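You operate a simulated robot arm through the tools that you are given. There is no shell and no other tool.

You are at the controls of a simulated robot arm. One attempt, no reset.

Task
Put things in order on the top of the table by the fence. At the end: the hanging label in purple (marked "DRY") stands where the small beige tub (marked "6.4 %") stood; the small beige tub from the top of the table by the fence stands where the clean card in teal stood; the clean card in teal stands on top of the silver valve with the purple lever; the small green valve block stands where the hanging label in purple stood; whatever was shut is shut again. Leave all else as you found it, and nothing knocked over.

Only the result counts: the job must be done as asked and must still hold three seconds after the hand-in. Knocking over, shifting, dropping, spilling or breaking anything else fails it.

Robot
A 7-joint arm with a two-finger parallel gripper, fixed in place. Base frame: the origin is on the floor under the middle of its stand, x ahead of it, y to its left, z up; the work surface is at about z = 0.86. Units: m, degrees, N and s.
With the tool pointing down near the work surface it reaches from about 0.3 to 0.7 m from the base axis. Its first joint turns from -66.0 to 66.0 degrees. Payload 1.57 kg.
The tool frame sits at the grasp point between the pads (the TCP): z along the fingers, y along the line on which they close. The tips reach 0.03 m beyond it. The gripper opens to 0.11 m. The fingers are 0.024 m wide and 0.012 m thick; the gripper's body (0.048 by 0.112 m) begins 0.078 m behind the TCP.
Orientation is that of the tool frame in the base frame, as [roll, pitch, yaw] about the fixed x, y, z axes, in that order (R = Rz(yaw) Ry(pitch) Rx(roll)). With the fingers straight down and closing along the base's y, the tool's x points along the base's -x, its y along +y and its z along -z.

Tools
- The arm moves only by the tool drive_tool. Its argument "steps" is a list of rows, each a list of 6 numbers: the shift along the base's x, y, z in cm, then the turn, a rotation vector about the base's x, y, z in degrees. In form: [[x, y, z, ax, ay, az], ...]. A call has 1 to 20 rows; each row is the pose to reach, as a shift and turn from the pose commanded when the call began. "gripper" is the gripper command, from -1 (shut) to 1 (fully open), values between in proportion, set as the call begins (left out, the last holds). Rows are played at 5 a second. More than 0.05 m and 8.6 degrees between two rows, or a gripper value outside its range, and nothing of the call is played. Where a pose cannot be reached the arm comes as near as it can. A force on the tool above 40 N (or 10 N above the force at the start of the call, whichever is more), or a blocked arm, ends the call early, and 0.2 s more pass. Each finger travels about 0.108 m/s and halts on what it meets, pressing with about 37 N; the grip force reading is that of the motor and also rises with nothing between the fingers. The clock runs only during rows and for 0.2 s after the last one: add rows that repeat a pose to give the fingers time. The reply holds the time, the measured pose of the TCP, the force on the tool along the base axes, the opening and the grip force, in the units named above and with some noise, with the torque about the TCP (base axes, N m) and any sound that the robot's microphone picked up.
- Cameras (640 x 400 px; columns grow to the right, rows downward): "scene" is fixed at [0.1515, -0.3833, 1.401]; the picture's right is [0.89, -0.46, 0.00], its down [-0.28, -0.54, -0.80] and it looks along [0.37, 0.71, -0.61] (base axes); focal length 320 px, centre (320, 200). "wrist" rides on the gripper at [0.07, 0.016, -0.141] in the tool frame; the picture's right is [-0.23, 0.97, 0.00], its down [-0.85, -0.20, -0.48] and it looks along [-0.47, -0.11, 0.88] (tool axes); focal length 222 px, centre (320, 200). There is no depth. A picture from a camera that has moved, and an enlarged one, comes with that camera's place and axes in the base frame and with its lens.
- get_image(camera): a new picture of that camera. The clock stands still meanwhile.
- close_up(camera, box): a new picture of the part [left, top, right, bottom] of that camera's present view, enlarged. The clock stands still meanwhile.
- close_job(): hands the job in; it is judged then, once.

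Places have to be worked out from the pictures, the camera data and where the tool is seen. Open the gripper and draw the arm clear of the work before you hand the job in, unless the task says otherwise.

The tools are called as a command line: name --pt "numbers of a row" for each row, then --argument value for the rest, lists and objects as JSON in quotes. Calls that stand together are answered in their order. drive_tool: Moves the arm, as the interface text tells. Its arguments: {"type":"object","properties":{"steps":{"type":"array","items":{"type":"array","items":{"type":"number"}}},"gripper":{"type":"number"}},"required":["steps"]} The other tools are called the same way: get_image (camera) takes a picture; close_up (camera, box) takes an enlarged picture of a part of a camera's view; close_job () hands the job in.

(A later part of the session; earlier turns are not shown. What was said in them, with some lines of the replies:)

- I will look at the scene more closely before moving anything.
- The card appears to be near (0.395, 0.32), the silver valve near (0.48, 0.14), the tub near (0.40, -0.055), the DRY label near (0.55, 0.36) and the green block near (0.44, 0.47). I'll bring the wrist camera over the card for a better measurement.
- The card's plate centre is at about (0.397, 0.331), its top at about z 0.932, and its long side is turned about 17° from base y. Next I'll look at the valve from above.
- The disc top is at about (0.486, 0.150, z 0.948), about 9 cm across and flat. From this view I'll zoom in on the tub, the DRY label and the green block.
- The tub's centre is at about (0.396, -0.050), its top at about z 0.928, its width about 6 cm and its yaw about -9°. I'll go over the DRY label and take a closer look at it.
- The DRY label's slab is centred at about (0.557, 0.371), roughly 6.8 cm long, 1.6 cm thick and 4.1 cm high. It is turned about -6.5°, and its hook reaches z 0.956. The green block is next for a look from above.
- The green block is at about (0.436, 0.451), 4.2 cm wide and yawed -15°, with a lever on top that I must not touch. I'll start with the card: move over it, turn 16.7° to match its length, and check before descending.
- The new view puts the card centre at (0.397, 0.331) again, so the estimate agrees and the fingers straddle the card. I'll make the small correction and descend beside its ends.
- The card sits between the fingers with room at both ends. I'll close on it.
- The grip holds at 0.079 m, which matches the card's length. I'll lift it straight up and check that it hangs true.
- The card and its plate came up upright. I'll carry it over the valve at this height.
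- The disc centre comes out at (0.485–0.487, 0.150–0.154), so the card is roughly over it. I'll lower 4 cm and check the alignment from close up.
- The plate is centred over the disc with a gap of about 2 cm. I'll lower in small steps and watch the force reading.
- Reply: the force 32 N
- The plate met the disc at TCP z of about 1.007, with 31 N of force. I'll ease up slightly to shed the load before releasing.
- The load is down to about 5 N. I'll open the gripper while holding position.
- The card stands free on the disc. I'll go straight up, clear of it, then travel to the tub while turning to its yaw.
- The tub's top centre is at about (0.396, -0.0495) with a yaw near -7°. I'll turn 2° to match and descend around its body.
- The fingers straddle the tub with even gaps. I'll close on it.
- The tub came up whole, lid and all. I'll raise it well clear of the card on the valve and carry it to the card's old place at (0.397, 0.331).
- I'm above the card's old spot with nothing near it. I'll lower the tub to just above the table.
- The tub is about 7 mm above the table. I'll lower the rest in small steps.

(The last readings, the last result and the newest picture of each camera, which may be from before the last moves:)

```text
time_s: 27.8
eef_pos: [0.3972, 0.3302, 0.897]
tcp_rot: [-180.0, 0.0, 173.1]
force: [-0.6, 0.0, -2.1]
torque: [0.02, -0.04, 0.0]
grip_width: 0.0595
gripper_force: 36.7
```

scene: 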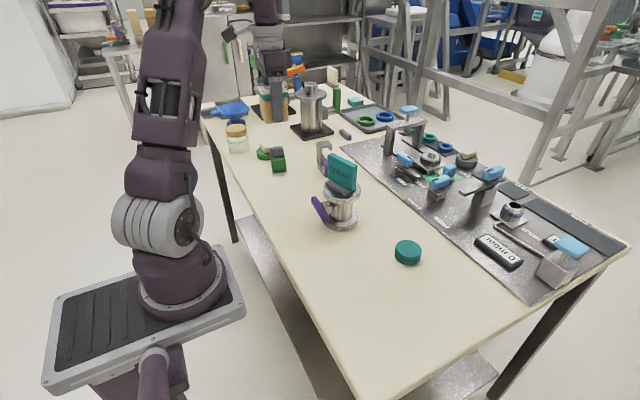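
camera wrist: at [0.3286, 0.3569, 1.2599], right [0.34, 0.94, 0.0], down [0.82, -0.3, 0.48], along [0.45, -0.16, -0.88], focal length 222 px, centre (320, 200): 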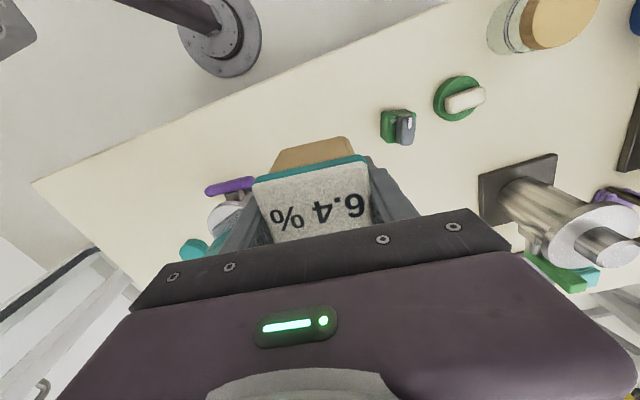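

drive_tool --pt "0 0 -0.1 0 0 0" --pt "0 0 -0.1 0 0 0"

```text
time_s: 28.4
eef_pos: [0.3978, 0.3306, 0.8963]
tcp_rot: [179.9, 0.0, 173.1]
force: [-4.6, -3.2, 20.5]
torque: [-0.4, 0.07, -0.02]
grip_width: 0.0599
gripper_force: 36.3
```

The tub is on the table, with a 20 N reading. I'll ease up slightly and then open to about 9 cm.

drive_tool --pt "0 0 0.06 0 0 0" --pt "0 0 0.06 0 0 0"

drive_tool --pt "0 0 0 0 0 0" --pt "0 0 0 0 0 0" --pt "0 0 0 0 0 0" --gripper 0.7

get_image --camera "wrist"

```text
time_s: 29.0
eef_pos: [0.3973, 0.3319, 0.8958]
tcp_rot: [179.9, -0.1, 173.0]
force: [-0.9, 0.1, 9.9]
torque: [-0.17, -0.17, 0.01]
grip_width: 0.0597
gripper_force: 37.2
```

```text
time_s: 29.8
eef_pos: [0.3985, 0.3304, 0.8973]
tcp_rot: [-180.0, 0.0, 173.1]
force: [-0.8, -0.6, -0.7]
torque: [0.01, 0.01, 0.0]
grip_width: 0.0933
gripper_force: 0.1
```

```text
taken
camera wrist: at [0.3306, 0.357, 1.0384], right [0.34, 0.94, 0.0], down [0.82, -0.3, 0.48], along [0.45, -0.16, -0.88], focal length 222 px, centre (320, 200)
```

wrist: 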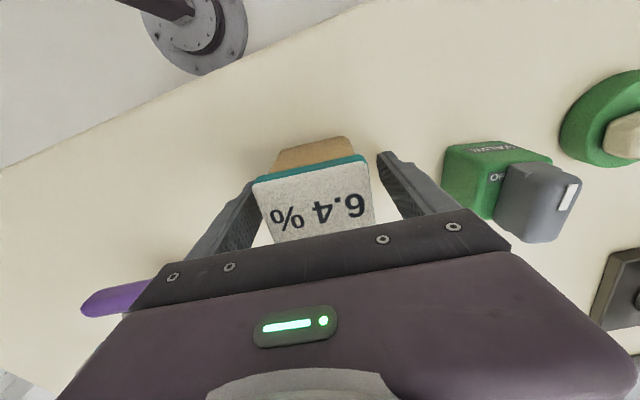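

The tub stands where the card stood. I'll rise and move above the DRY label.

drive_tool --pt "0 0 3 0 0 0" --pt "0 0 7 0 0 0" --pt "0 0 11 0 0 0" --pt "0 0 14.5 0 0 0" --pt "4 1 14.5 0 0 0" --pt "8 2 14.5 0 0 0" --pt "12 3 14.5 0 0 0" --pt "15.9 4 14.5 0 0 0" --pt "15.9 4 14.5 0 0 0" --gripper 1

get_image --camera "wrist"

close_up --camera "wrist" --box '[250, 90, 390, 200]'

get_image --camera "scene"

```text
time_s: 31.8
eef_pos: [0.538, 0.3662, 1.0426]
tcp_rot: [180.0, -0.1, 173.0]
force: [0.4, 0.8, -0.3]
torque: [0.02, 0.0, 0.0]
grip_width: 0.1101
gripper_force: 0.0
out of reach, approached as far as the arm can: row 8, 9
```

```text
taken
camera wrist: at [0.47, 0.3921, 1.1842], right [0.34, 0.94, 0.0], down [0.82, -0.3, 0.48], along [0.45, -0.17, -0.88], focal length 222 px, centre (320, 200)
```

wrist: 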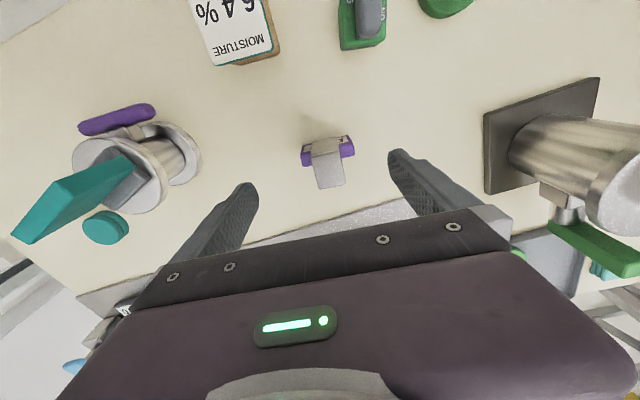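

```text
3.64 times, centred on (320, 145) of wrist
camera zoom: at [0.47, 0.3921, 1.1842], right [0.34, 0.94, 0.0], down [0.82, -0.3, 0.48], along [0.45, -0.17, -0.88], focal length 808 px, centre (320, 400)
```

zoom: 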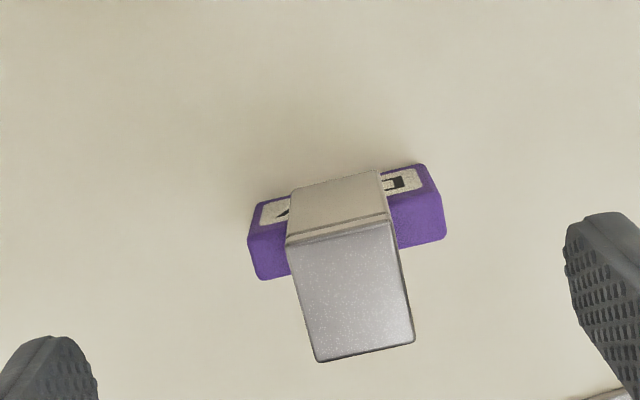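

```text
taken
```

scene: 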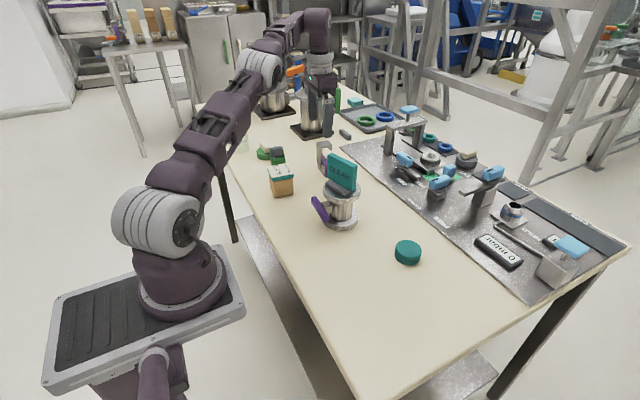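

The arm stopped a little short, at x 0.538, because of the height. The label reads (0.557, 0.370) again with a yaw of about -7.5°. Reach is longer lower down, so I'll descend 3 cm and see where the arm ends up.

drive_tool --pt "0 0 -1.5 0 0 0" --pt "0 0 -3 0 0 0" --pt "0 0 -3 0 0 0"

```text
time_s: 32.6
eef_pos: [0.5381, 0.3672, 1.0116]
tcp_rot: [180.0, 0.1, 173.1]
force: [-0.1, -0.7, -0.7]
torque: [0.03, 0.0, 0.02]
grip_width: 0.11
gripper_force: 0.2
```

The commanded pose follows the actual one. I'll go forward to x 0.557 while descending slightly; the fingertips stay above the hook.

drive_tool --pt "1 0.15 -0.5 0 0 0" --pt "1.9 0.3 -1 0 0 0" --pt "1.9 0.3 -1 0 0 0"

get_image --camera "wrist"

close_up --camera "scene" --box '[280, 90, 380, 190]'

```text
time_s: 33.4
eef_pos: [0.5454, 0.3674, 1.0003]
tcp_rot: [-178.8, -0.8, 173.7]
force: [-0.1, -0.2, -0.5]
torque: [-0.01, -0.04, 0.03]
grip_width: 0.1101
gripper_force: 0.1
out of reach, approached as far as the arm can: row 2
```

```text
taken
camera wrist: at [0.4792, 0.3948, 1.1423], right [0.33, 0.94, -0.02], down [0.84, -0.28, 0.47], along [0.44, -0.18, -0.88], focal length 222 px, centre (320, 200)
```

wrist: 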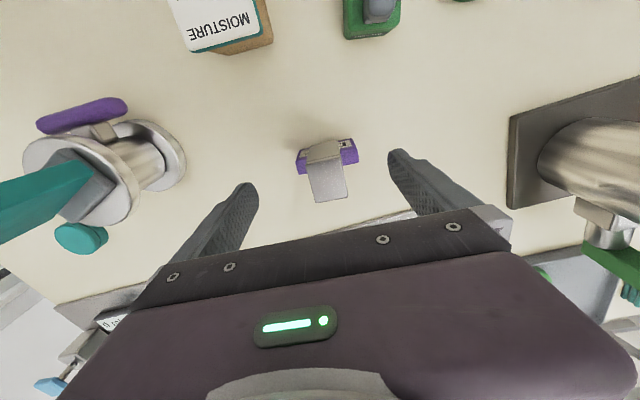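

```text
4.00 times, centred on (330, 140) of scene
camera zoom: at [0.1515, -0.3833, 1.401], right [0.89, -0.46, 0.0], down [-0.28, -0.54, -0.8], along [0.37, 0.71, -0.61], focal length 1282 px, centre (280, 440)
```

zoom: 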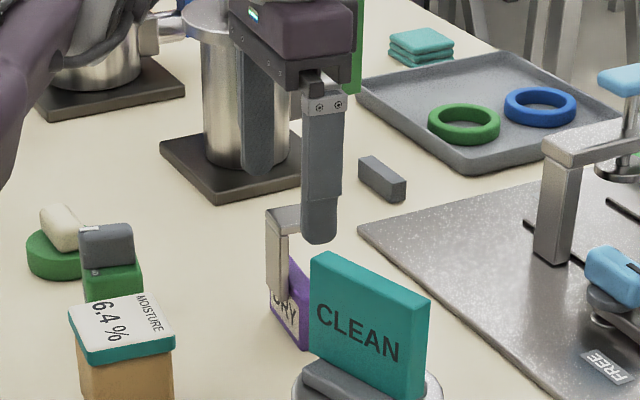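

The arm is at (0.545, 0.367, 1.000) with about 1.4° of tilt at the edge of its reach. I'll descend outside the slab's ends, straightening the tilt and edging forward as reach allows.

drive_tool --pt "0 0 -1.5 0.4 -0.3 -0.2" --pt "0 0.1 -3 1.1 -0.9 -0.7" --pt "0.3 0.2 -5 1.1 -0.9 -0.7" --pt "0.6 0.3 -6 1.1 -0.9 -0.7" --pt "0.6 0.3 -6 1.1 -0.9 -0.7" --gripper 1

get_image --camera "wrist"

close_up --camera "scene" --box '[280, 90, 380, 190]'

```text
time_s: 34.6
eef_pos: [0.5617, 0.3729, 0.9419]
tcp_rot: [178.7, 0.7, 172.3]
force: [0.5, -0.4, -0.2]
torque: [0.03, 0.01, 0.0]
grip_width: 0.1099
gripper_force: 0.1
```

```text
taken
camera wrist: at [0.493, 0.3967, 1.0826], right [0.35, 0.93, 0.02], down [0.81, -0.32, 0.49], along [0.46, -0.15, -0.87], focal length 222 px, centre (320, 200)
```

wrist: 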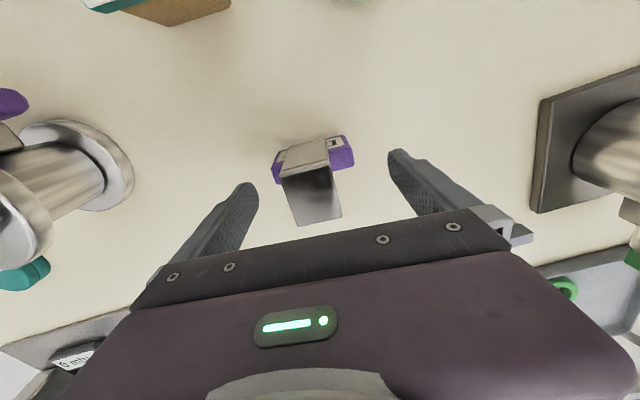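

```text
4.00 times, centred on (330, 140) of scene
camera zoom: at [0.1515, -0.3833, 1.401], right [0.89, -0.46, 0.0], down [-0.28, -0.54, -0.8], along [0.37, 0.71, -0.61], focal length 1282 px, centre (280, 440)
```

zoom: 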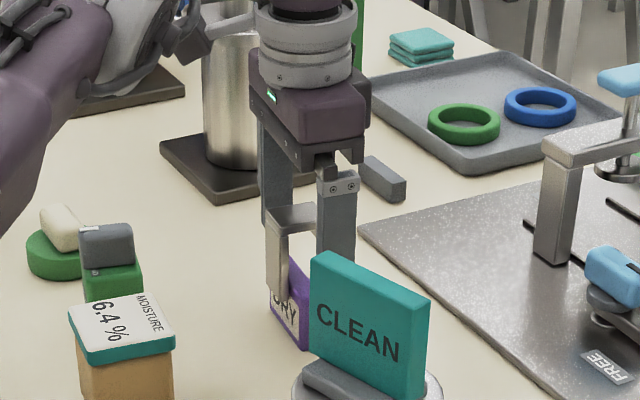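

The previous command had been reached after all, so I over-corrected: the tool is tilted the other way and sits about 4.5 mm too far forward. I'll undo that before going lower.

drive_tool --pt "-0.2 -0.1 -0.5 -0.6 0.5 0.4" --pt "-0.45 -0.2 -1 -1.1 0.9 0.7" --pt "-0.45 -0.2 -1 -1.1 0.9 0.7" --pt "-0.45 -0.2 -1 -1.1 0.9 0.7"

close_up --camera "wrist" --box '[220, 90, 420, 240]'

```text
time_s: 35.6
eef_pos: [0.558, 0.3702, 0.9318]
tcp_rot: [180.0, 0.0, 173.1]
force: [-0.2, -0.1, -0.4]
torque: [0.02, 0.03, -0.01]
grip_width: 0.1099
gripper_force: 0.1
```

```text
2.67 times, centred on (320, 165) of wrist
camera zoom: at [0.4901, 0.3961, 1.0736], right [0.34, 0.94, 0.0], down [0.82, -0.3, 0.48], along [0.45, -0.16, -0.88], focal length 592 px, centre (320, 293)
```

zoom: 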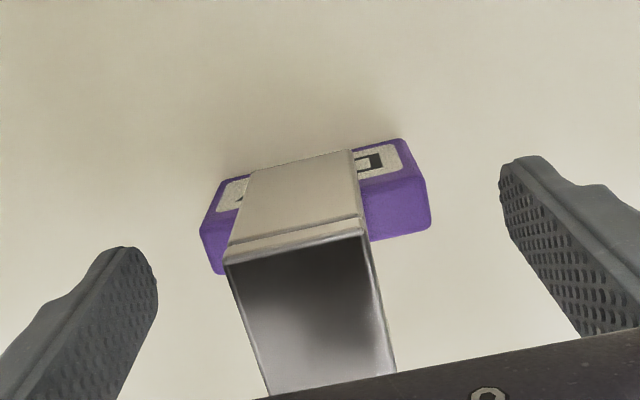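

The slab centre reads (0.557, 0.3705) and the tool is aligned and vertical. I'll descend to grasp height.

drive_tool --pt "-0.1 0 -1.2 0 0 0" --pt "-0.1 0 -2.4 0 0 0" --pt "-0.1 0 -3.4 0 0 0" --pt "-0.1 0 -3.4 0 0 0"

get_image --camera "wrist"

close_up --camera "scene" --box '[280, 90, 380, 190]'

```text
time_s: 36.6
eef_pos: [0.5564, 0.3703, 0.8979]
tcp_rot: [-180.0, 0.0, 173.1]
force: [-0.5, -0.1, -0.5]
torque: [0.03, 0.0, 0.02]
grip_width: 0.1097
gripper_force: 0.1
```

```text
taken
camera wrist: at [0.4891, 0.3956, 1.0399], right [0.34, 0.94, 0.0], down [0.82, -0.3, 0.48], along [0.45, -0.16, -0.88], focal length 222 px, centre (320, 200)
```

wrist: 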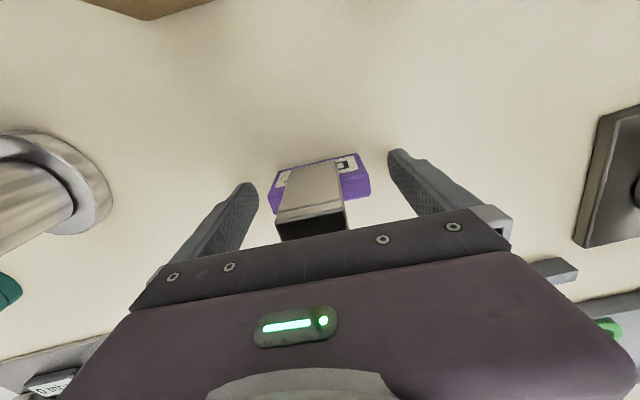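

```text
4.00 times, centred on (330, 140) of scene
camera zoom: at [0.1515, -0.3833, 1.401], right [0.89, -0.46, 0.0], down [-0.28, -0.54, -0.8], along [0.37, 0.71, -0.61], focal length 1282 px, centre (280, 440)
```

zoom: 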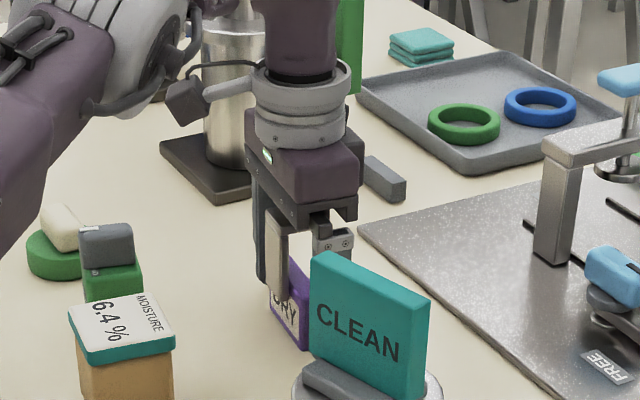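

The fingers are beside the slab's ends and the hook clears the gripper body. I'll close, then lift 2 cm to test the hold.

drive_tool --pt "0 0 0 0 0 0" --pt "0 0 0 0 0 0" --pt "0 0 0 0 0 0" --gripper -1

drive_tool --pt "0 0 0.5 0 0 0" --pt "0 0 1.2 0 0 0" --pt "0 0 2 0 0 0" --pt "0 0 2 0 0 0"

get_image --camera "wrist"

close_up --camera "scene" --box '[280, 90, 380, 190]'

```text
time_s: 37.4
eef_pos: [0.5565, 0.3696, 0.8982]
tcp_rot: [-179.9, 0.0, 173.0]
force: [-0.1, -0.8, 0.1]
torque: [0.02, 0.01, -0.01]
grip_width: 0.0693
gripper_force: 36.7
```

```text
time_s: 38.4
eef_pos: [0.5567, 0.3687, 0.9177]
tcp_rot: [-180.0, 0.1, 173.0]
force: [0.3, 0.0, -0.8]
torque: [-0.03, -0.02, -0.01]
grip_width: 0.0693
gripper_force: 37.1
```

```text
taken
camera wrist: at [0.4891, 0.3956, 1.06], right [0.34, 0.94, 0.0], down [0.82, -0.3, 0.48], along [0.45, -0.16, -0.88], focal length 222 px, centre (320, 200)
```

wrist: 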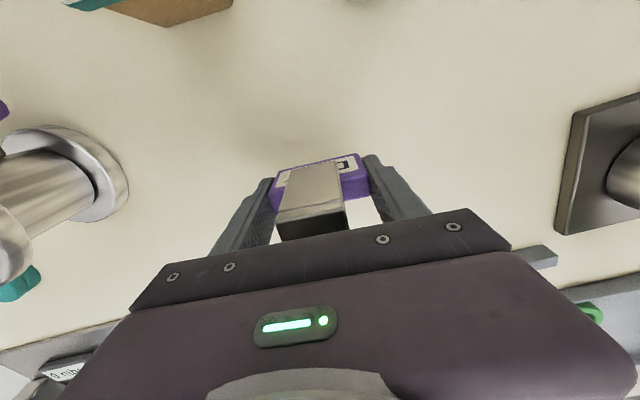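

```text
4.00 times, centred on (330, 140) of scene
camera zoom: at [0.1515, -0.3833, 1.401], right [0.89, -0.46, 0.0], down [-0.28, -0.54, -0.8], along [0.37, 0.71, -0.61], focal length 1282 px, centre (280, 440)
```

zoom: 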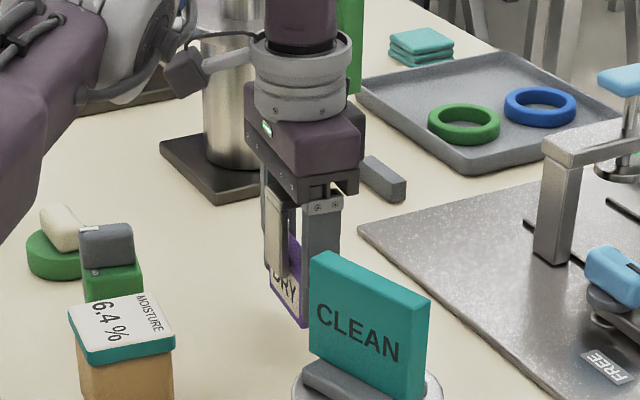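

The label is held firmly and upright. I'll lift it while drawing back, pass high over the tub and the card, and go to the tub's old place at (0.396, -0.050).

drive_tool --pt "-1 0 2 0 0 0" --pt "-3 -0.5 5 0 0 0" --pt "-5.5 -1.5 8 0 0 0" --pt "-8 -3 11 0 0 0" --pt "-10.8 -5 14.2 0 0 0" --pt "-13.3 -8 17.2 0 0 0" --pt "-15 -12 18.5 0 0 0" --pt "-16 -16.5 18.5 0 0 0" --pt "-16.05 -21 18.5 0 0 0" --pt "-16.05 -25.5 18.5 0 0 0" --pt "-16.05 -30 18.5 0 0 0" --pt "-16.05 -34.5 18.5 0 0 0" --pt "-16.05 -39 18.5 0 0 0" --pt "-16.05 -41.9 18.5 0 0 0" --pt "-16.05 -41.9 18.5 0 0 0"

get_image --camera "wrist"

get_image --camera "scene"

```text
time_s: 41.6
eef_pos: [0.3948, -0.0501, 1.1034]
tcp_rot: [180.0, 0.1, 173.1]
force: [0.7, 0.6, -2.1]
torque: [-0.03, 0.01, -0.05]
grip_width: 0.0693
gripper_force: 37.3
```

```text
taken
camera wrist: at [0.3279, -0.0243, 1.2445], right [0.34, 0.94, 0.0], down [0.82, -0.3, 0.48], along [0.45, -0.16, -0.88], focal length 222 px, centre (320, 200)
```

wrist: 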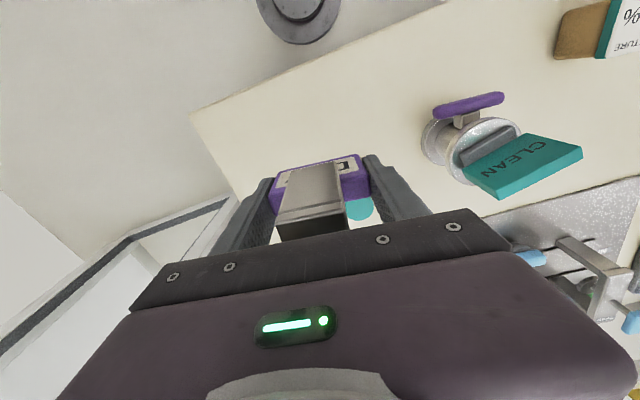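

```text
taken
```

scene: 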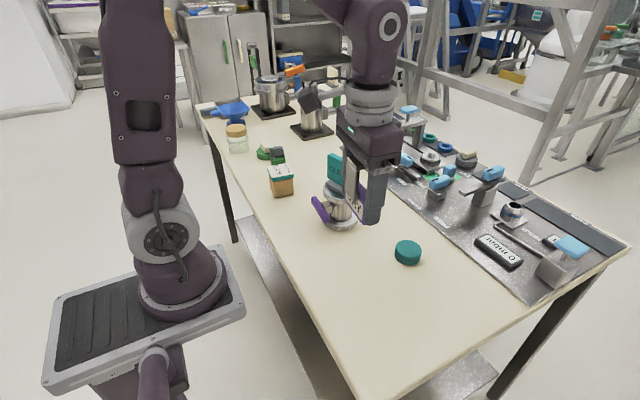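

I'm over the tub's old place with the label held the same way. I'll lower it to just above the table.

drive_tool --pt "0.05 0 -4 0 0 0" --pt "0.1 0 -8 0 0 0" --pt "0.1 0 -12 0 0 0" --pt "0.1 0 -16 0 0 0" --pt "0.1 0 -18.5 0 0 0" --pt "0.1 0 -19.8 0 0 0" --pt "0.1 0 -19.8 0 0 0"

close_up --camera "scene" --box '[300, 200, 420, 310]'

```text
time_s: 43.2
eef_pos: [0.3972, -0.0488, 0.9044]
tcp_rot: [-180.0, 0.0, 173.1]
force: [-0.2, 0.5, 0.3]
torque: [0.03, 0.03, -0.02]
grip_width: 0.0693
gripper_force: 37.5
```

```text
3.64 times, centred on (360, 255) of scene
camera zoom: at [0.1515, -0.3833, 1.401], right [0.89, -0.46, 0.0], down [-0.28, -0.54, -0.8], along [0.37, 0.71, -0.61], focal length 1165 px, centre (174, 0)
```

zoom: 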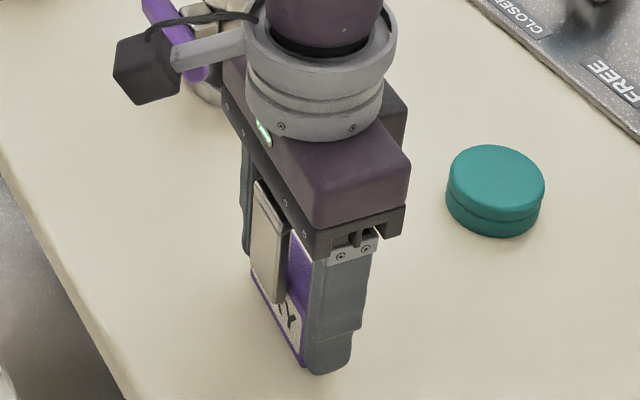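

The label's bottom should be about 6 mm above the table. I'll lower it in small steps.

drive_tool --pt "0 0 -0.3 0 0 0" --pt "0 0 -0.5 0 0 0" --pt "0 0 -0.6 0 0 0" --pt "0 0 -0.6 0 0 0"

```text
time_s: 44.2
eef_pos: [0.3963, -0.0496, 0.8993]
tcp_rot: [180.0, 0.0, 173.2]
force: [-0.1, 0.1, -1.0]
torque: [0.02, 0.02, -0.01]
grip_width: 0.0694
gripper_force: 36.4
```

drive_tool --pt "0 0 -0.08 0 0 0" --pt "0 0 -0.08 0 0 0"

```text
time_s: 44.8
eef_pos: [0.3963, -0.0499, 0.8974]
tcp_rot: [179.9, 0.0, 173.2]
force: [0.5, 0.0, -0.6]
torque: [-0.02, 0.02, -0.02]
grip_width: 0.0696
gripper_force: 36.7
```

There is no contact yet, so I'll lower another millimetre.

drive_tool --pt "0 0 -0.08 0 0 0" --pt "0 0 -0.08 0 0 0"

```text
time_s: 45.4
eef_pos: [0.3964, -0.0493, 0.898]
tcp_rot: [-180.0, -0.1, 173.1]
force: [-2.2, 1.5, 22.6]
torque: [0.08, 0.17, 0.01]
grip_width: 0.0692
gripper_force: 37.1
```

The label is now down, at 22 N. I'll ease up slightly and then release.

drive_tool --pt "0 0 0.07 0 0 0" --pt "0 0 0.07 0 0 0"

drive_tool --pt "0 0 0 0 0 0" --pt "0 0 0 0 0 0" --pt "0 0 0 0 0 0" --gripper 1

get_image --camera "wrist"

close_up --camera "scene" --box '[300, 200, 420, 310]'

```text
time_s: 46.0
eef_pos: [0.3955, -0.0495, 0.899]
tcp_rot: [-180.0, 0.0, 173.0]
force: [0.3, 0.4, -1.2]
torque: [0.0, 0.05, 0.02]
grip_width: 0.0693
gripper_force: 36.7
```

```text
time_s: 46.8
eef_pos: [0.3965, -0.0492, 0.8984]
tcp_rot: [180.0, 0.1, 173.1]
force: [0.3, 0.2, 0.2]
torque: [-0.01, -0.01, 0.02]
grip_width: 0.1101
gripper_force: 0.1
```

```text
taken
camera wrist: at [0.3292, -0.0232, 1.04], right [0.34, 0.94, 0.0], down [0.82, -0.3, 0.48], along [0.45, -0.16, -0.88], focal length 222 px, centre (320, 200)
```

wrist: 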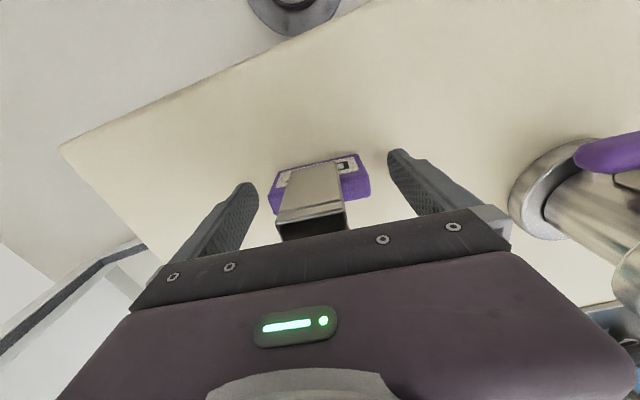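

```text
3.64 times, centred on (360, 255) of scene
camera zoom: at [0.1515, -0.3833, 1.401], right [0.89, -0.46, 0.0], down [-0.28, -0.54, -0.8], along [0.37, 0.71, -0.61], focal length 1165 px, centre (174, 0)
```

zoom: 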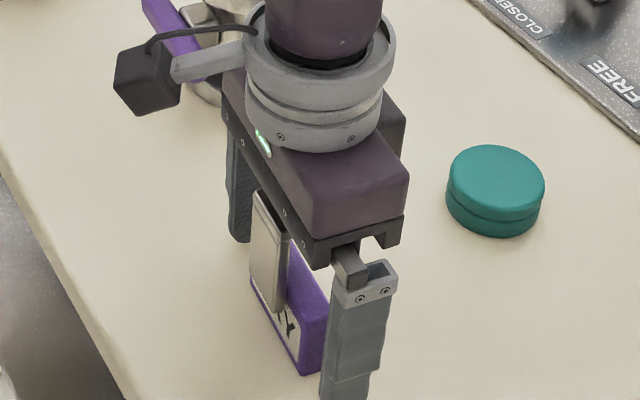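

The label is standing free. I'll rise and travel back to the green block, narrowing the gripper to 7.5 cm to spare the green disc beside it.

drive_tool --pt "0 0 3 0 0 0" --pt "0 0 7 0 0 0" --pt "0 0 11.5 0 0 0" --pt "0 0 16 0 0 0" --pt "0 0 20.2 0 0 0" --pt "0 4.5 20.2 0 0 0" --pt "0 9 20.2 0 0 0" --pt "0 13.5 20.2 0 0 0" --pt "0 18 20.2 0 0 0" --pt "0 22.5 20.2 0 0 0" --pt "0 27 20.2 0 0 0" --pt "0.5 31.5 20.2 0 0 -1" --pt "1.5 35.5 20.2 0 0 -3" --pt "2.5 39.5 20.2 0 0 -5" --pt "3.2 43.5 19 0 0 -7" --pt "4 47 17 0 0 -7.5" --pt "4 50 15 0 0 -7.5" --pt "4 50 15 0 0 -7.5" --gripper 1

get_image --camera "wrist"

close_up --camera "wrist" --box '[250, 80, 430, 220]'

get_image --camera "scene"

```text
time_s: 50.6
eef_pos: [0.4361, 0.4513, 1.0464]
tcp_rot: [180.0, 0.0, 165.5]
force: [0.0, -0.8, -0.2]
torque: [-0.01, -0.02, -0.04]
grip_width: 0.11
gripper_force: 0.1
```

```text
taken
camera wrist: at [0.3731, 0.4862, 1.1888], right [0.46, 0.89, 0.0], down [0.78, -0.41, 0.48], along [0.42, -0.22, -0.88], focal length 222 px, centre (320, 200)
```

wrist: 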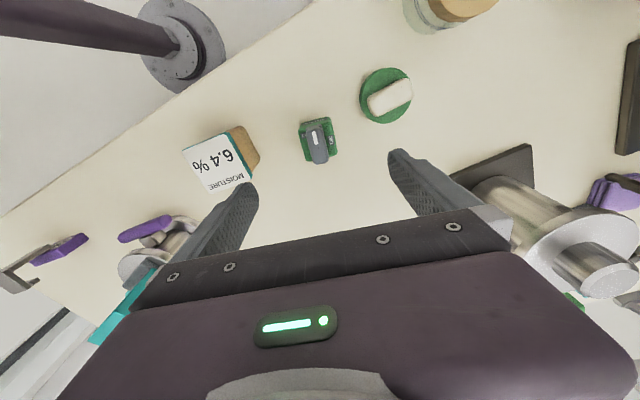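

```text
2.86 times, centred on (340, 150) of wrist
camera zoom: at [0.3731, 0.4862, 1.1888], right [0.46, 0.89, 0.0], down [0.78, -0.41, 0.48], along [0.42, -0.22, -0.88], focal length 635 px, centre (263, 343)
```

zoom: 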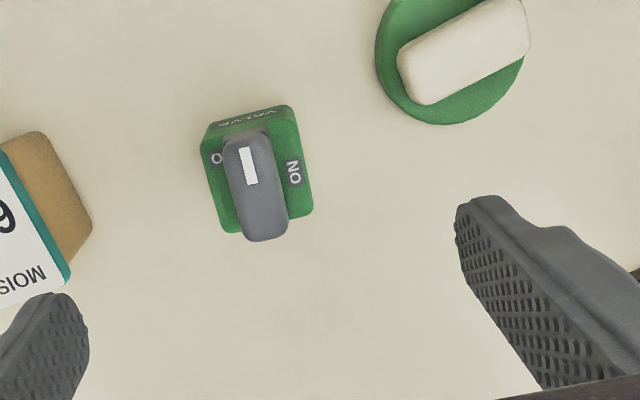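

```text
taken
```

scene: 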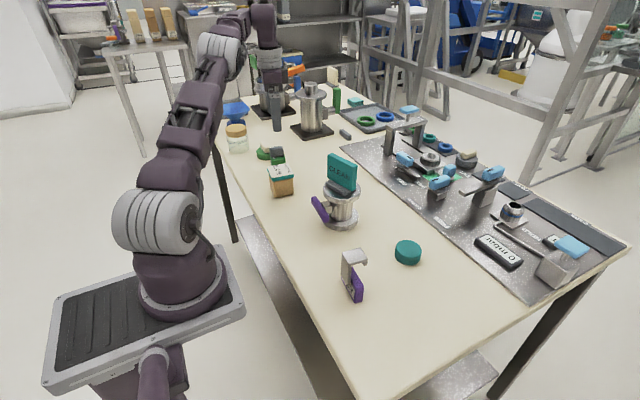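

The block is at (0.435, 0.4515) with a yaw of -15°, and its lever is narrower than its body. I'll narrow the gripper and descend around the body.

drive_tool --pt "-0.1 0 -1 0 0 -0.5" --pt "-0.1 0 -3 0 0 -0.5" --pt "-0.1 0 -5 0 0 -0.5" --pt "-0.1 0 -6 0 0 -0.5" --pt "-0.1 0 -6 0 0 -0.5" --gripper 0.38

get_image --camera "wrist"

close_up --camera "wrist" --box '[220, 80, 420, 220]'

```text
time_s: 51.8
eef_pos: [0.435, 0.4506, 0.9883]
tcp_rot: [180.0, 0.1, 165.1]
force: [-0.4, 0.0, -0.2]
torque: [0.01, -0.01, 0.0]
grip_width: 0.0761
gripper_force: 0.1
```

```text
taken
camera wrist: at [0.3725, 0.4864, 1.1302], right [0.47, 0.88, 0.0], down [0.77, -0.41, 0.48], along [0.42, -0.23, -0.88], focal length 222 px, centre (320, 200)
```

wrist: 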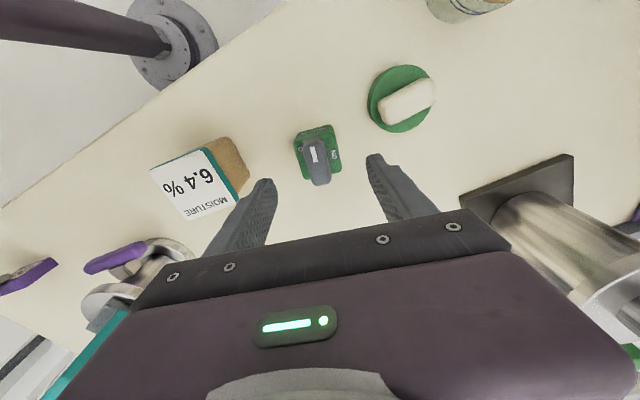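

```text
2.86 times, centred on (320, 150) of wrist
camera zoom: at [0.3725, 0.4864, 1.1302], right [0.47, 0.88, 0.0], down [0.77, -0.41, 0.48], along [0.42, -0.23, -0.88], focal length 635 px, centre (320, 343)
```

zoom: 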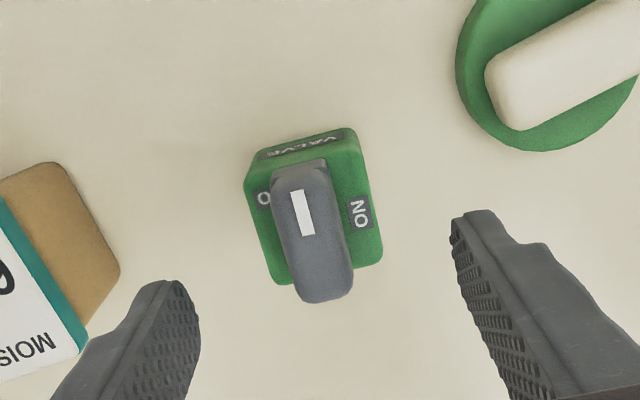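

The block stays centred between the fingers. I'll go down to grasp height.

drive_tool --pt "-0.1 0.1 -3 0 0 0" --pt "-0.1 0.1 -6 0 0 0" --pt "-0.1 0.1 -8 0 0 0" --pt "-0.1 0.1 -9.2 0 0 0" --pt "-0.1 0.1 -9.2 0 0 0"

get_image --camera "wrist"

close_up --camera "scene" --box '[220, 90, 340, 200]'

```text
time_s: 53.0
eef_pos: [0.4351, 0.4505, 0.8966]
tcp_rot: [180.0, 0.0, 165.0]
force: [0.0, 0.6, -0.3]
torque: [-0.02, 0.0, 0.02]
grip_width: 0.0759
gripper_force: 0.0
```

```text
taken
camera wrist: at [0.3713, 0.4863, 1.0384], right [0.47, 0.88, 0.0], down [0.77, -0.41, 0.48], along [0.42, -0.23, -0.88], focal length 222 px, centre (320, 200)
```

wrist: 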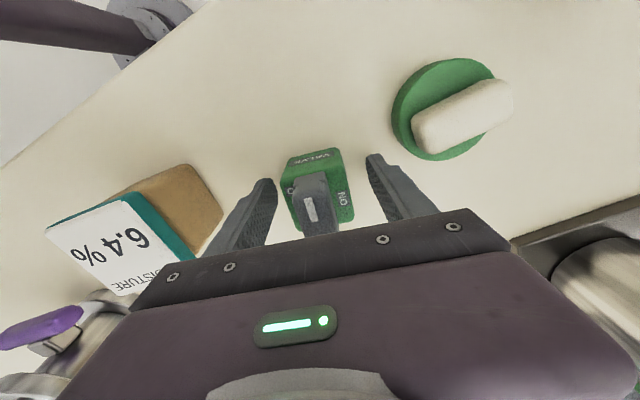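

```text
3.64 times, centred on (280, 145) of scene
camera zoom: at [0.1515, -0.3833, 1.401], right [0.89, -0.46, 0.0], down [-0.28, -0.54, -0.8], along [0.37, 0.71, -0.61], focal length 1165 px, centre (466, 400)
```

zoom: 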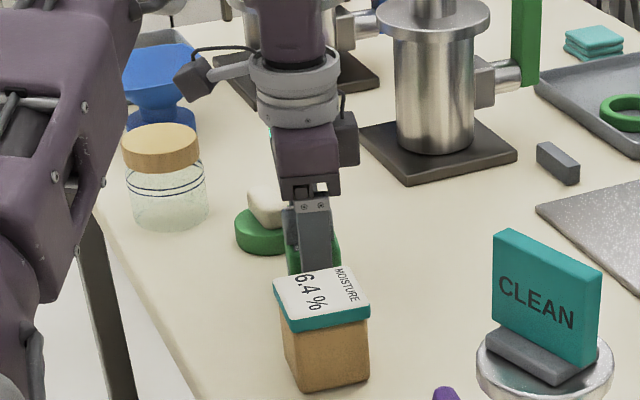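

The block is between the fingers with clearance to the tub and the disc. I'll close and lift 2 cm to test the hold.

drive_tool --pt "0 0 0 0 0 0" --pt "0 0 0 0 0 0" --pt "0 0 0 0 0 0" --gripper -1

drive_tool --pt "0 0 0.5 0 0 0" --pt "0 0 1.2 0 0 0" --pt "0 0 2 0 0 0" --pt "0 0 2 0 0 0"

get_image --camera "wrist"

close_up --camera "wrist" --box '[220, 100, 420, 240]'

```text
time_s: 53.8
eef_pos: [0.4338, 0.4518, 0.8971]
tcp_rot: [180.0, 0.0, 164.9]
force: [-0.4, 0.7, -0.2]
torque: [0.03, -0.02, 0.0]
grip_width: 0.0438
gripper_force: 36.6
```

```text
time_s: 54.8
eef_pos: [0.435, 0.4518, 0.9172]
tcp_rot: [-180.0, 0.0, 165.1]
force: [0.6, -0.3, -1.4]
torque: [0.03, -0.03, 0.02]
grip_width: 0.0439
gripper_force: 37.3
```

```text
taken
camera wrist: at [0.3712, 0.487, 1.0583], right [0.47, 0.88, 0.0], down [0.77, -0.41, 0.48], along [0.42, -0.23, -0.88], focal length 222 px, centre (320, 200)
```

wrist: 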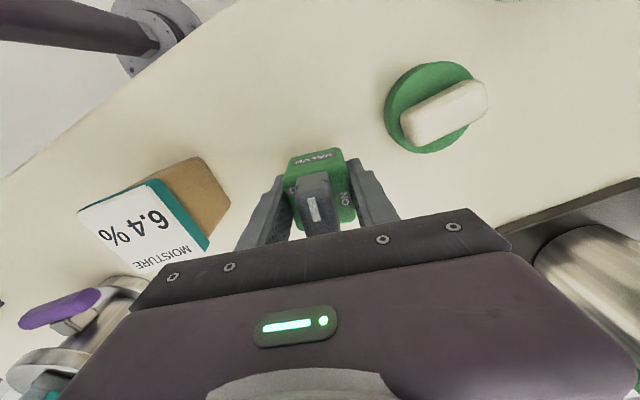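

```text
2.86 times, centred on (320, 170) of wrist
camera zoom: at [0.3712, 0.487, 1.0583], right [0.47, 0.88, 0.0], down [0.77, -0.41, 0.48], along [0.42, -0.23, -0.88], focal length 635 px, centre (320, 286)
```

zoom: 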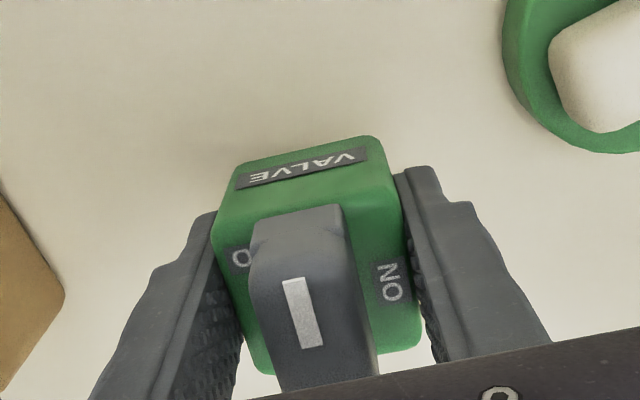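

The block is held by its body and the lever hasn't moved. I'll carry it low, because reach is shorter higher up, over to the label's old place at (0.557, 0.3705).

drive_tool --pt "0 0 2 0 0 0" --pt "0 0 4 0 0 0" --pt "3 -2 4 0 0 0" --pt "6.1 -4 4 0 0 0" --pt "9.2 -6 4 0 0 0" --pt "12.2 -8.1 3.5 0 0 0" --pt "12.2 -8.1 3 0 0 0" --pt "12.2 -8.1 3 0 0 0"

get_image --camera "wrist"

close_up --camera "scene" --box '[280, 90, 380, 190]'

```text
time_s: 56.6
eef_pos: [0.5573, 0.3705, 0.9461]
tcp_rot: [180.0, 0.0, 165.1]
force: [-0.5, -0.2, -2.2]
torque: [0.04, 0.0, -0.02]
grip_width: 0.0438
gripper_force: 37.2
```

```text
taken
camera wrist: at [0.4938, 0.4058, 1.0882], right [0.47, 0.88, 0.0], down [0.77, -0.41, 0.48], along [0.42, -0.23, -0.88], focal length 222 px, centre (320, 200)
```

wrist: 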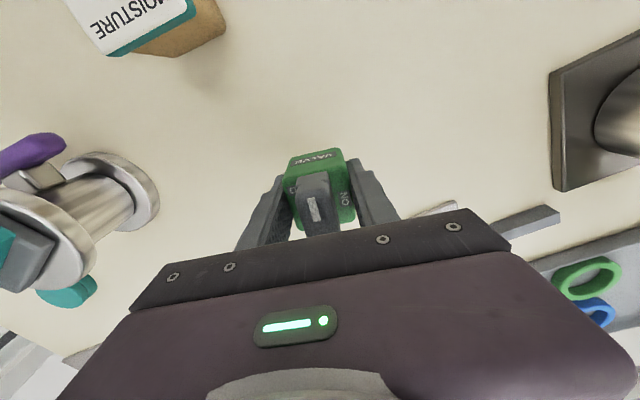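

```text
4.00 times, centred on (330, 140) of scene
camera zoom: at [0.1515, -0.3833, 1.401], right [0.89, -0.46, 0.0], down [-0.28, -0.54, -0.8], along [0.37, 0.71, -0.61], focal length 1282 px, centre (280, 440)
```

zoom: 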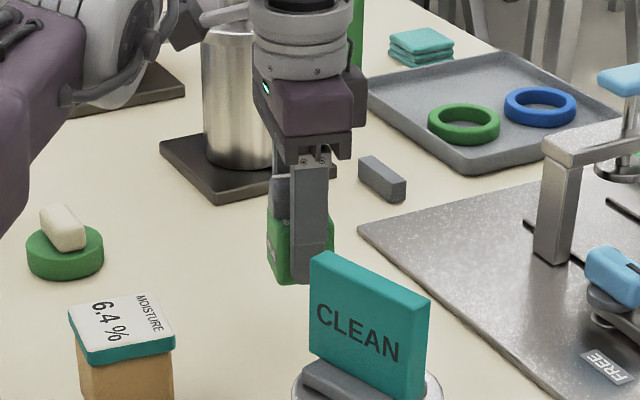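

I'm over the label's old spot with the block level. I'll lower it to just above the table.

drive_tool --pt "0 0 -1.5 0 0 0" --pt "0 0 -3 0 0 0" --pt "0 0 -4 0 0 0" --pt "0 0 -4.6 0 0 0" --pt "0 0 -4.8 0 0 0" --pt "0 0 -4.8 0 0 0"

```text
time_s: 58.0
eef_pos: [0.5574, 0.3697, 0.898]
tcp_rot: [-179.9, 0.0, 165.1]
force: [0.5, -0.6, -1.9]
torque: [0.02, 0.01, 0.0]
grip_width: 0.0433
gripper_force: 37.4
```

There is no contact yet at 0.898, and I grasped it at about 0.897. I'll take one more millimetre.

drive_tool --pt "0 0 -0.08 0 0 0" --pt "0 0 -0.08 0 0 0"

```text
time_s: 58.6
eef_pos: [0.5575, 0.3701, 0.8974]
tcp_rot: [179.9, 0.0, 165.1]
force: [0.9, -0.9, -2.4]
torque: [0.03, -0.02, 0.01]
grip_width: 0.0436
gripper_force: 37.2
```

drive_tool --pt "0 0 -0.08 0 0 0" --pt "0 0 -0.08 0 0 0"

```text
time_s: 59.2
eef_pos: [0.5555, 0.3711, 0.897]
tcp_rot: [-179.9, 0.0, 165.0]
force: [-1.7, -1.0, 4.4]
torque: [-0.08, 0.12, 0.0]
grip_width: 0.0438
gripper_force: 37.2
```

Contact has begun: the force went from -2.4 to +4.4 N, so the block is on the table. I'll release to a partial opening.

drive_tool --pt "0 0 0 0 0 0" --pt "0 0 0 0 0 0" --pt "0 0 0 0 0 0" --gripper 0.4

get_image --camera "wrist"

close_up --camera "scene" --box '[280, 90, 380, 190]'

```text
time_s: 60.0
eef_pos: [0.557, 0.3712, 0.8952]
tcp_rot: [-180.0, 0.0, 165.1]
force: [-0.3, 1.0, 0.4]
torque: [-0.02, 0.02, -0.05]
grip_width: 0.0766
gripper_force: 0.0
```

```text
taken
camera wrist: at [0.4936, 0.406, 1.0381], right [0.47, 0.88, 0.0], down [0.77, -0.41, 0.48], along [0.42, -0.23, -0.88], focal length 222 px, centre (320, 200)
```

wrist: 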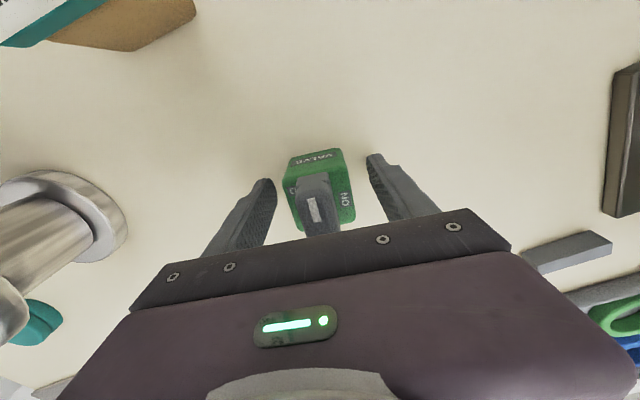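

```text
4.00 times, centred on (330, 140) of scene
camera zoom: at [0.1515, -0.3833, 1.401], right [0.89, -0.46, 0.0], down [-0.28, -0.54, -0.8], along [0.37, 0.71, -0.61], focal length 1282 px, centre (280, 440)
```

zoom: 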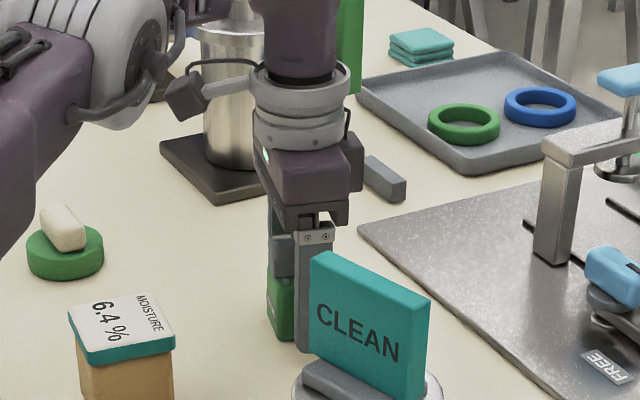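

The block is released and standing. I'll withdraw upward, then draw the arm back and clear.

drive_tool --pt "0 0 2 0 0 0" --pt "0 0 4.5 0 0 0" --pt "0 0 7 0 0 0" --pt "-1.5 0 9.5 0 0 0" --pt "-4 0 12.5 0 0 0" --pt "-7 0 15.5 0 0 0" --pt "-10 0 18.5 0 0 0" --pt "-13.5 0 21 0 0 0" --pt "-17.5 0 23 0 0 0" --pt "-21.5 0 24 0 0 0" --pt "-21.5 0 24 0 0 0"

get_image --camera "scene"

get_image --camera "wrist"

```text
time_s: 62.4
eef_pos: [0.3423, 0.3698, 1.1349]
tcp_rot: [-179.9, 0.0, 165.0]
force: [0.9, 0.2, -0.1]
torque: [0.02, 0.03, -0.02]
grip_width: 0.0769
gripper_force: 0.0
```

```text
taken
```

scene: 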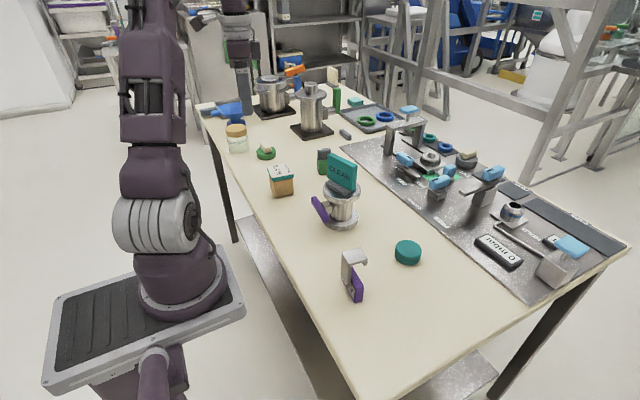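

```text
taken
camera wrist: at [0.279, 0.4057, 1.2772], right [0.47, 0.88, 0.0], down [0.77, -0.41, 0.48], along [0.42, -0.23, -0.88], focal length 222 px, centre (320, 200)
```

wrist: 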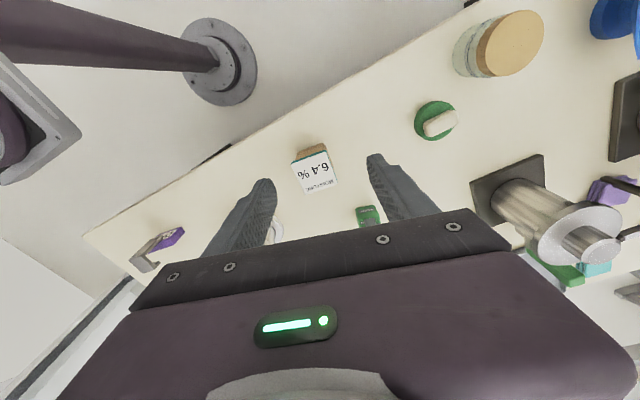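

Everything looks in place. I'll zoom in to check each item before handing in.

close_up --camera "scene" --box '[280, 170, 440, 310]'

close_up --camera "scene" --box '[220, 120, 380, 220]'

close_up --camera "scene" --box '[200, 60, 360, 160]'

close_up --camera "scene" --box '[340, 90, 640, 300]'

```text
2.86 times, centred on (360, 240) of scene
camera zoom: at [0.1515, -0.3833, 1.401], right [0.89, -0.46, 0.0], down [-0.28, -0.54, -0.8], along [0.37, 0.71, -0.61], focal length 916 px, centre (206, 86)
```

zoom: 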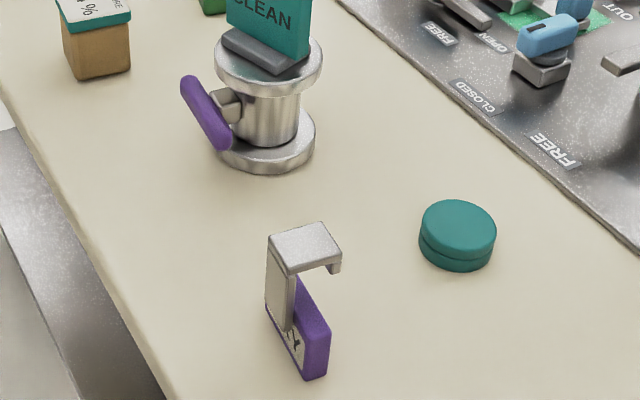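

```text
4.00 times, centred on (300, 170) of scene
camera zoom: at [0.1515, -0.3833, 1.401], right [0.89, -0.46, 0.0], down [-0.28, -0.54, -0.8], along [0.37, 0.71, -0.61], focal length 1282 px, centre (400, 320)
```

zoom: 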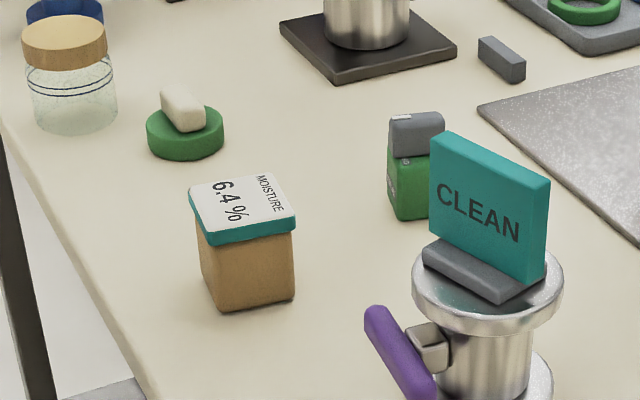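

```text
4.00 times, centred on (280, 110) of scene
camera zoom: at [0.1515, -0.3833, 1.401], right [0.89, -0.46, 0.0], down [-0.28, -0.54, -0.8], along [0.37, 0.71, -0.61], focal length 1282 px, centre (480, 560)
```

zoom: 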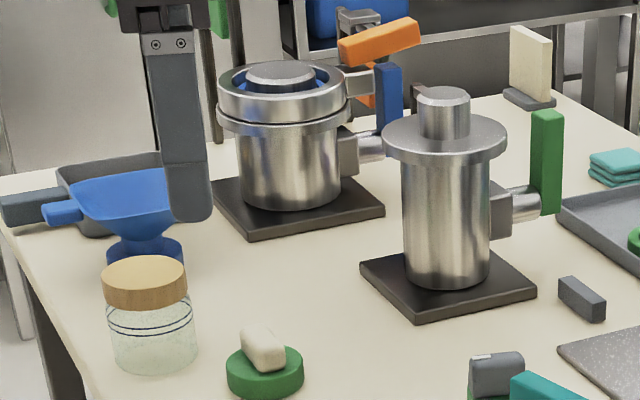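

```text
1.90 times, centred on (490, 195) of scene
camera zoom: at [0.1515, -0.3833, 1.401], right [0.89, -0.46, 0.0], down [-0.28, -0.54, -0.8], along [0.37, 0.71, -0.61], focal length 610 px, centre (-4, 210)
```

zoom: 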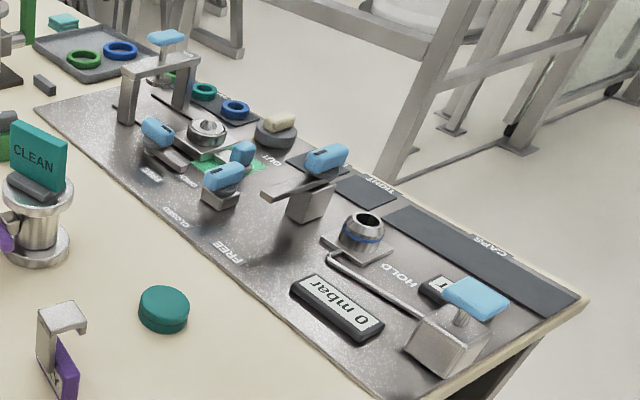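

Everything stands as asked and the surroundings look unchanged. I'll open the gripper fully and bring the arm back near its starting pose before handing in.

drive_tool --pt "-1.4 -2.5 2 0 0 5" --pt "-2.8 -5 3 0 0 10" --pt "-4.2 -7.5 3 0 0 15" --pt "-5.4 -9.8 3 0 0 15" --pt "-5.4 -9.8 3 0 0 15" --pt "-5.4 -9.8 3 0 0 15" --gripper 1

get_image --camera "scene"

get_image --camera "wrist"

```text
time_s: 63.8
eef_pos: [0.2896, 0.271, 1.1655]
tcp_rot: [180.0, 0.0, -179.8]
force: [-0.4, 0.0, -0.3]
torque: [0.02, -0.01, 0.0]
grip_width: 0.11
gripper_force: 0.0
```

```text
taken
```

scene: 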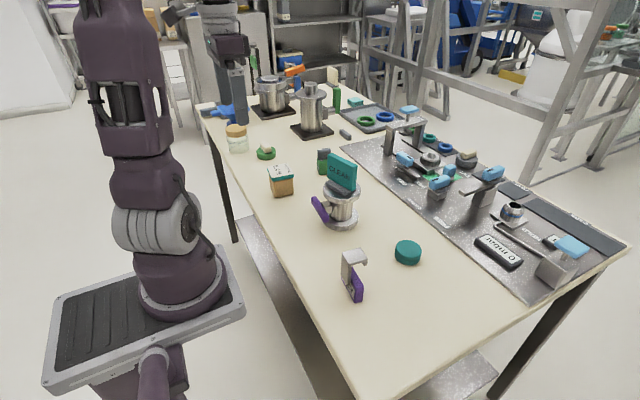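

```text
taken
camera wrist: at [0.2187, 0.2895, 1.3074], right [0.23, 0.97, 0.0], down [0.86, -0.2, 0.48], along [0.47, -0.11, -0.88], focal length 222 px, centre (320, 200)
```

wrist: 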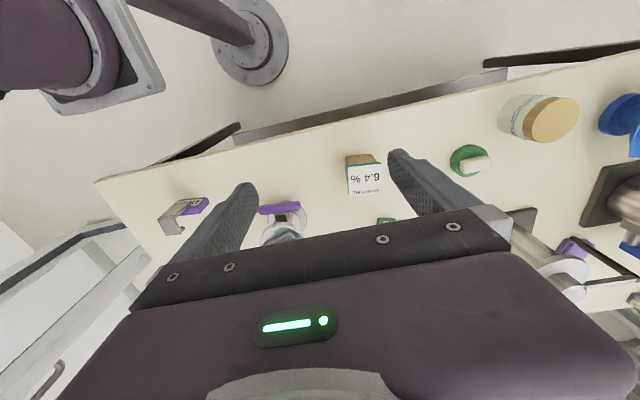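

The card is on the silver valve, the tub is where the card was, the DRY label is where the tub was, and the green block is where the label was. All are upright, the gripper is open and the arm is clear, so I'm handing in.

close_job

```text
The job is handed in.
```

The four items are in their new places, and I have handed the job in. No verdict came back, so this is based on my final pictures and readings.

| Item | Where it stands now | Position (x, y) |
|---|---|---|
| Clean card in teal | On top of the silver valve with the purple lever | (0.486, 0.151) |
| Small beige tub ("6.4 %") | Where the clean card stood | (0.398, 0.331) |
| Purple "DRY" label | Where the tub stood | (0.396, -0.050) |
| Small green valve block | Where the DRY label stood | (0.557, 0.371) |

- **Accuracy:** the positions come from the cameras and the tool readings, so expect an error of a few millimetres.
- **State of the items:** all four are upright. The tub kept its lid on, and the green block's lever did not move.
- **Surroundings:** before-and-after close-ups showed nothing else shifted or knocked over. I opened nothing, so there was nothing to shut again.
- **Arm:** the gripper is fully open, and the arm is clear of the work, close to where it started.
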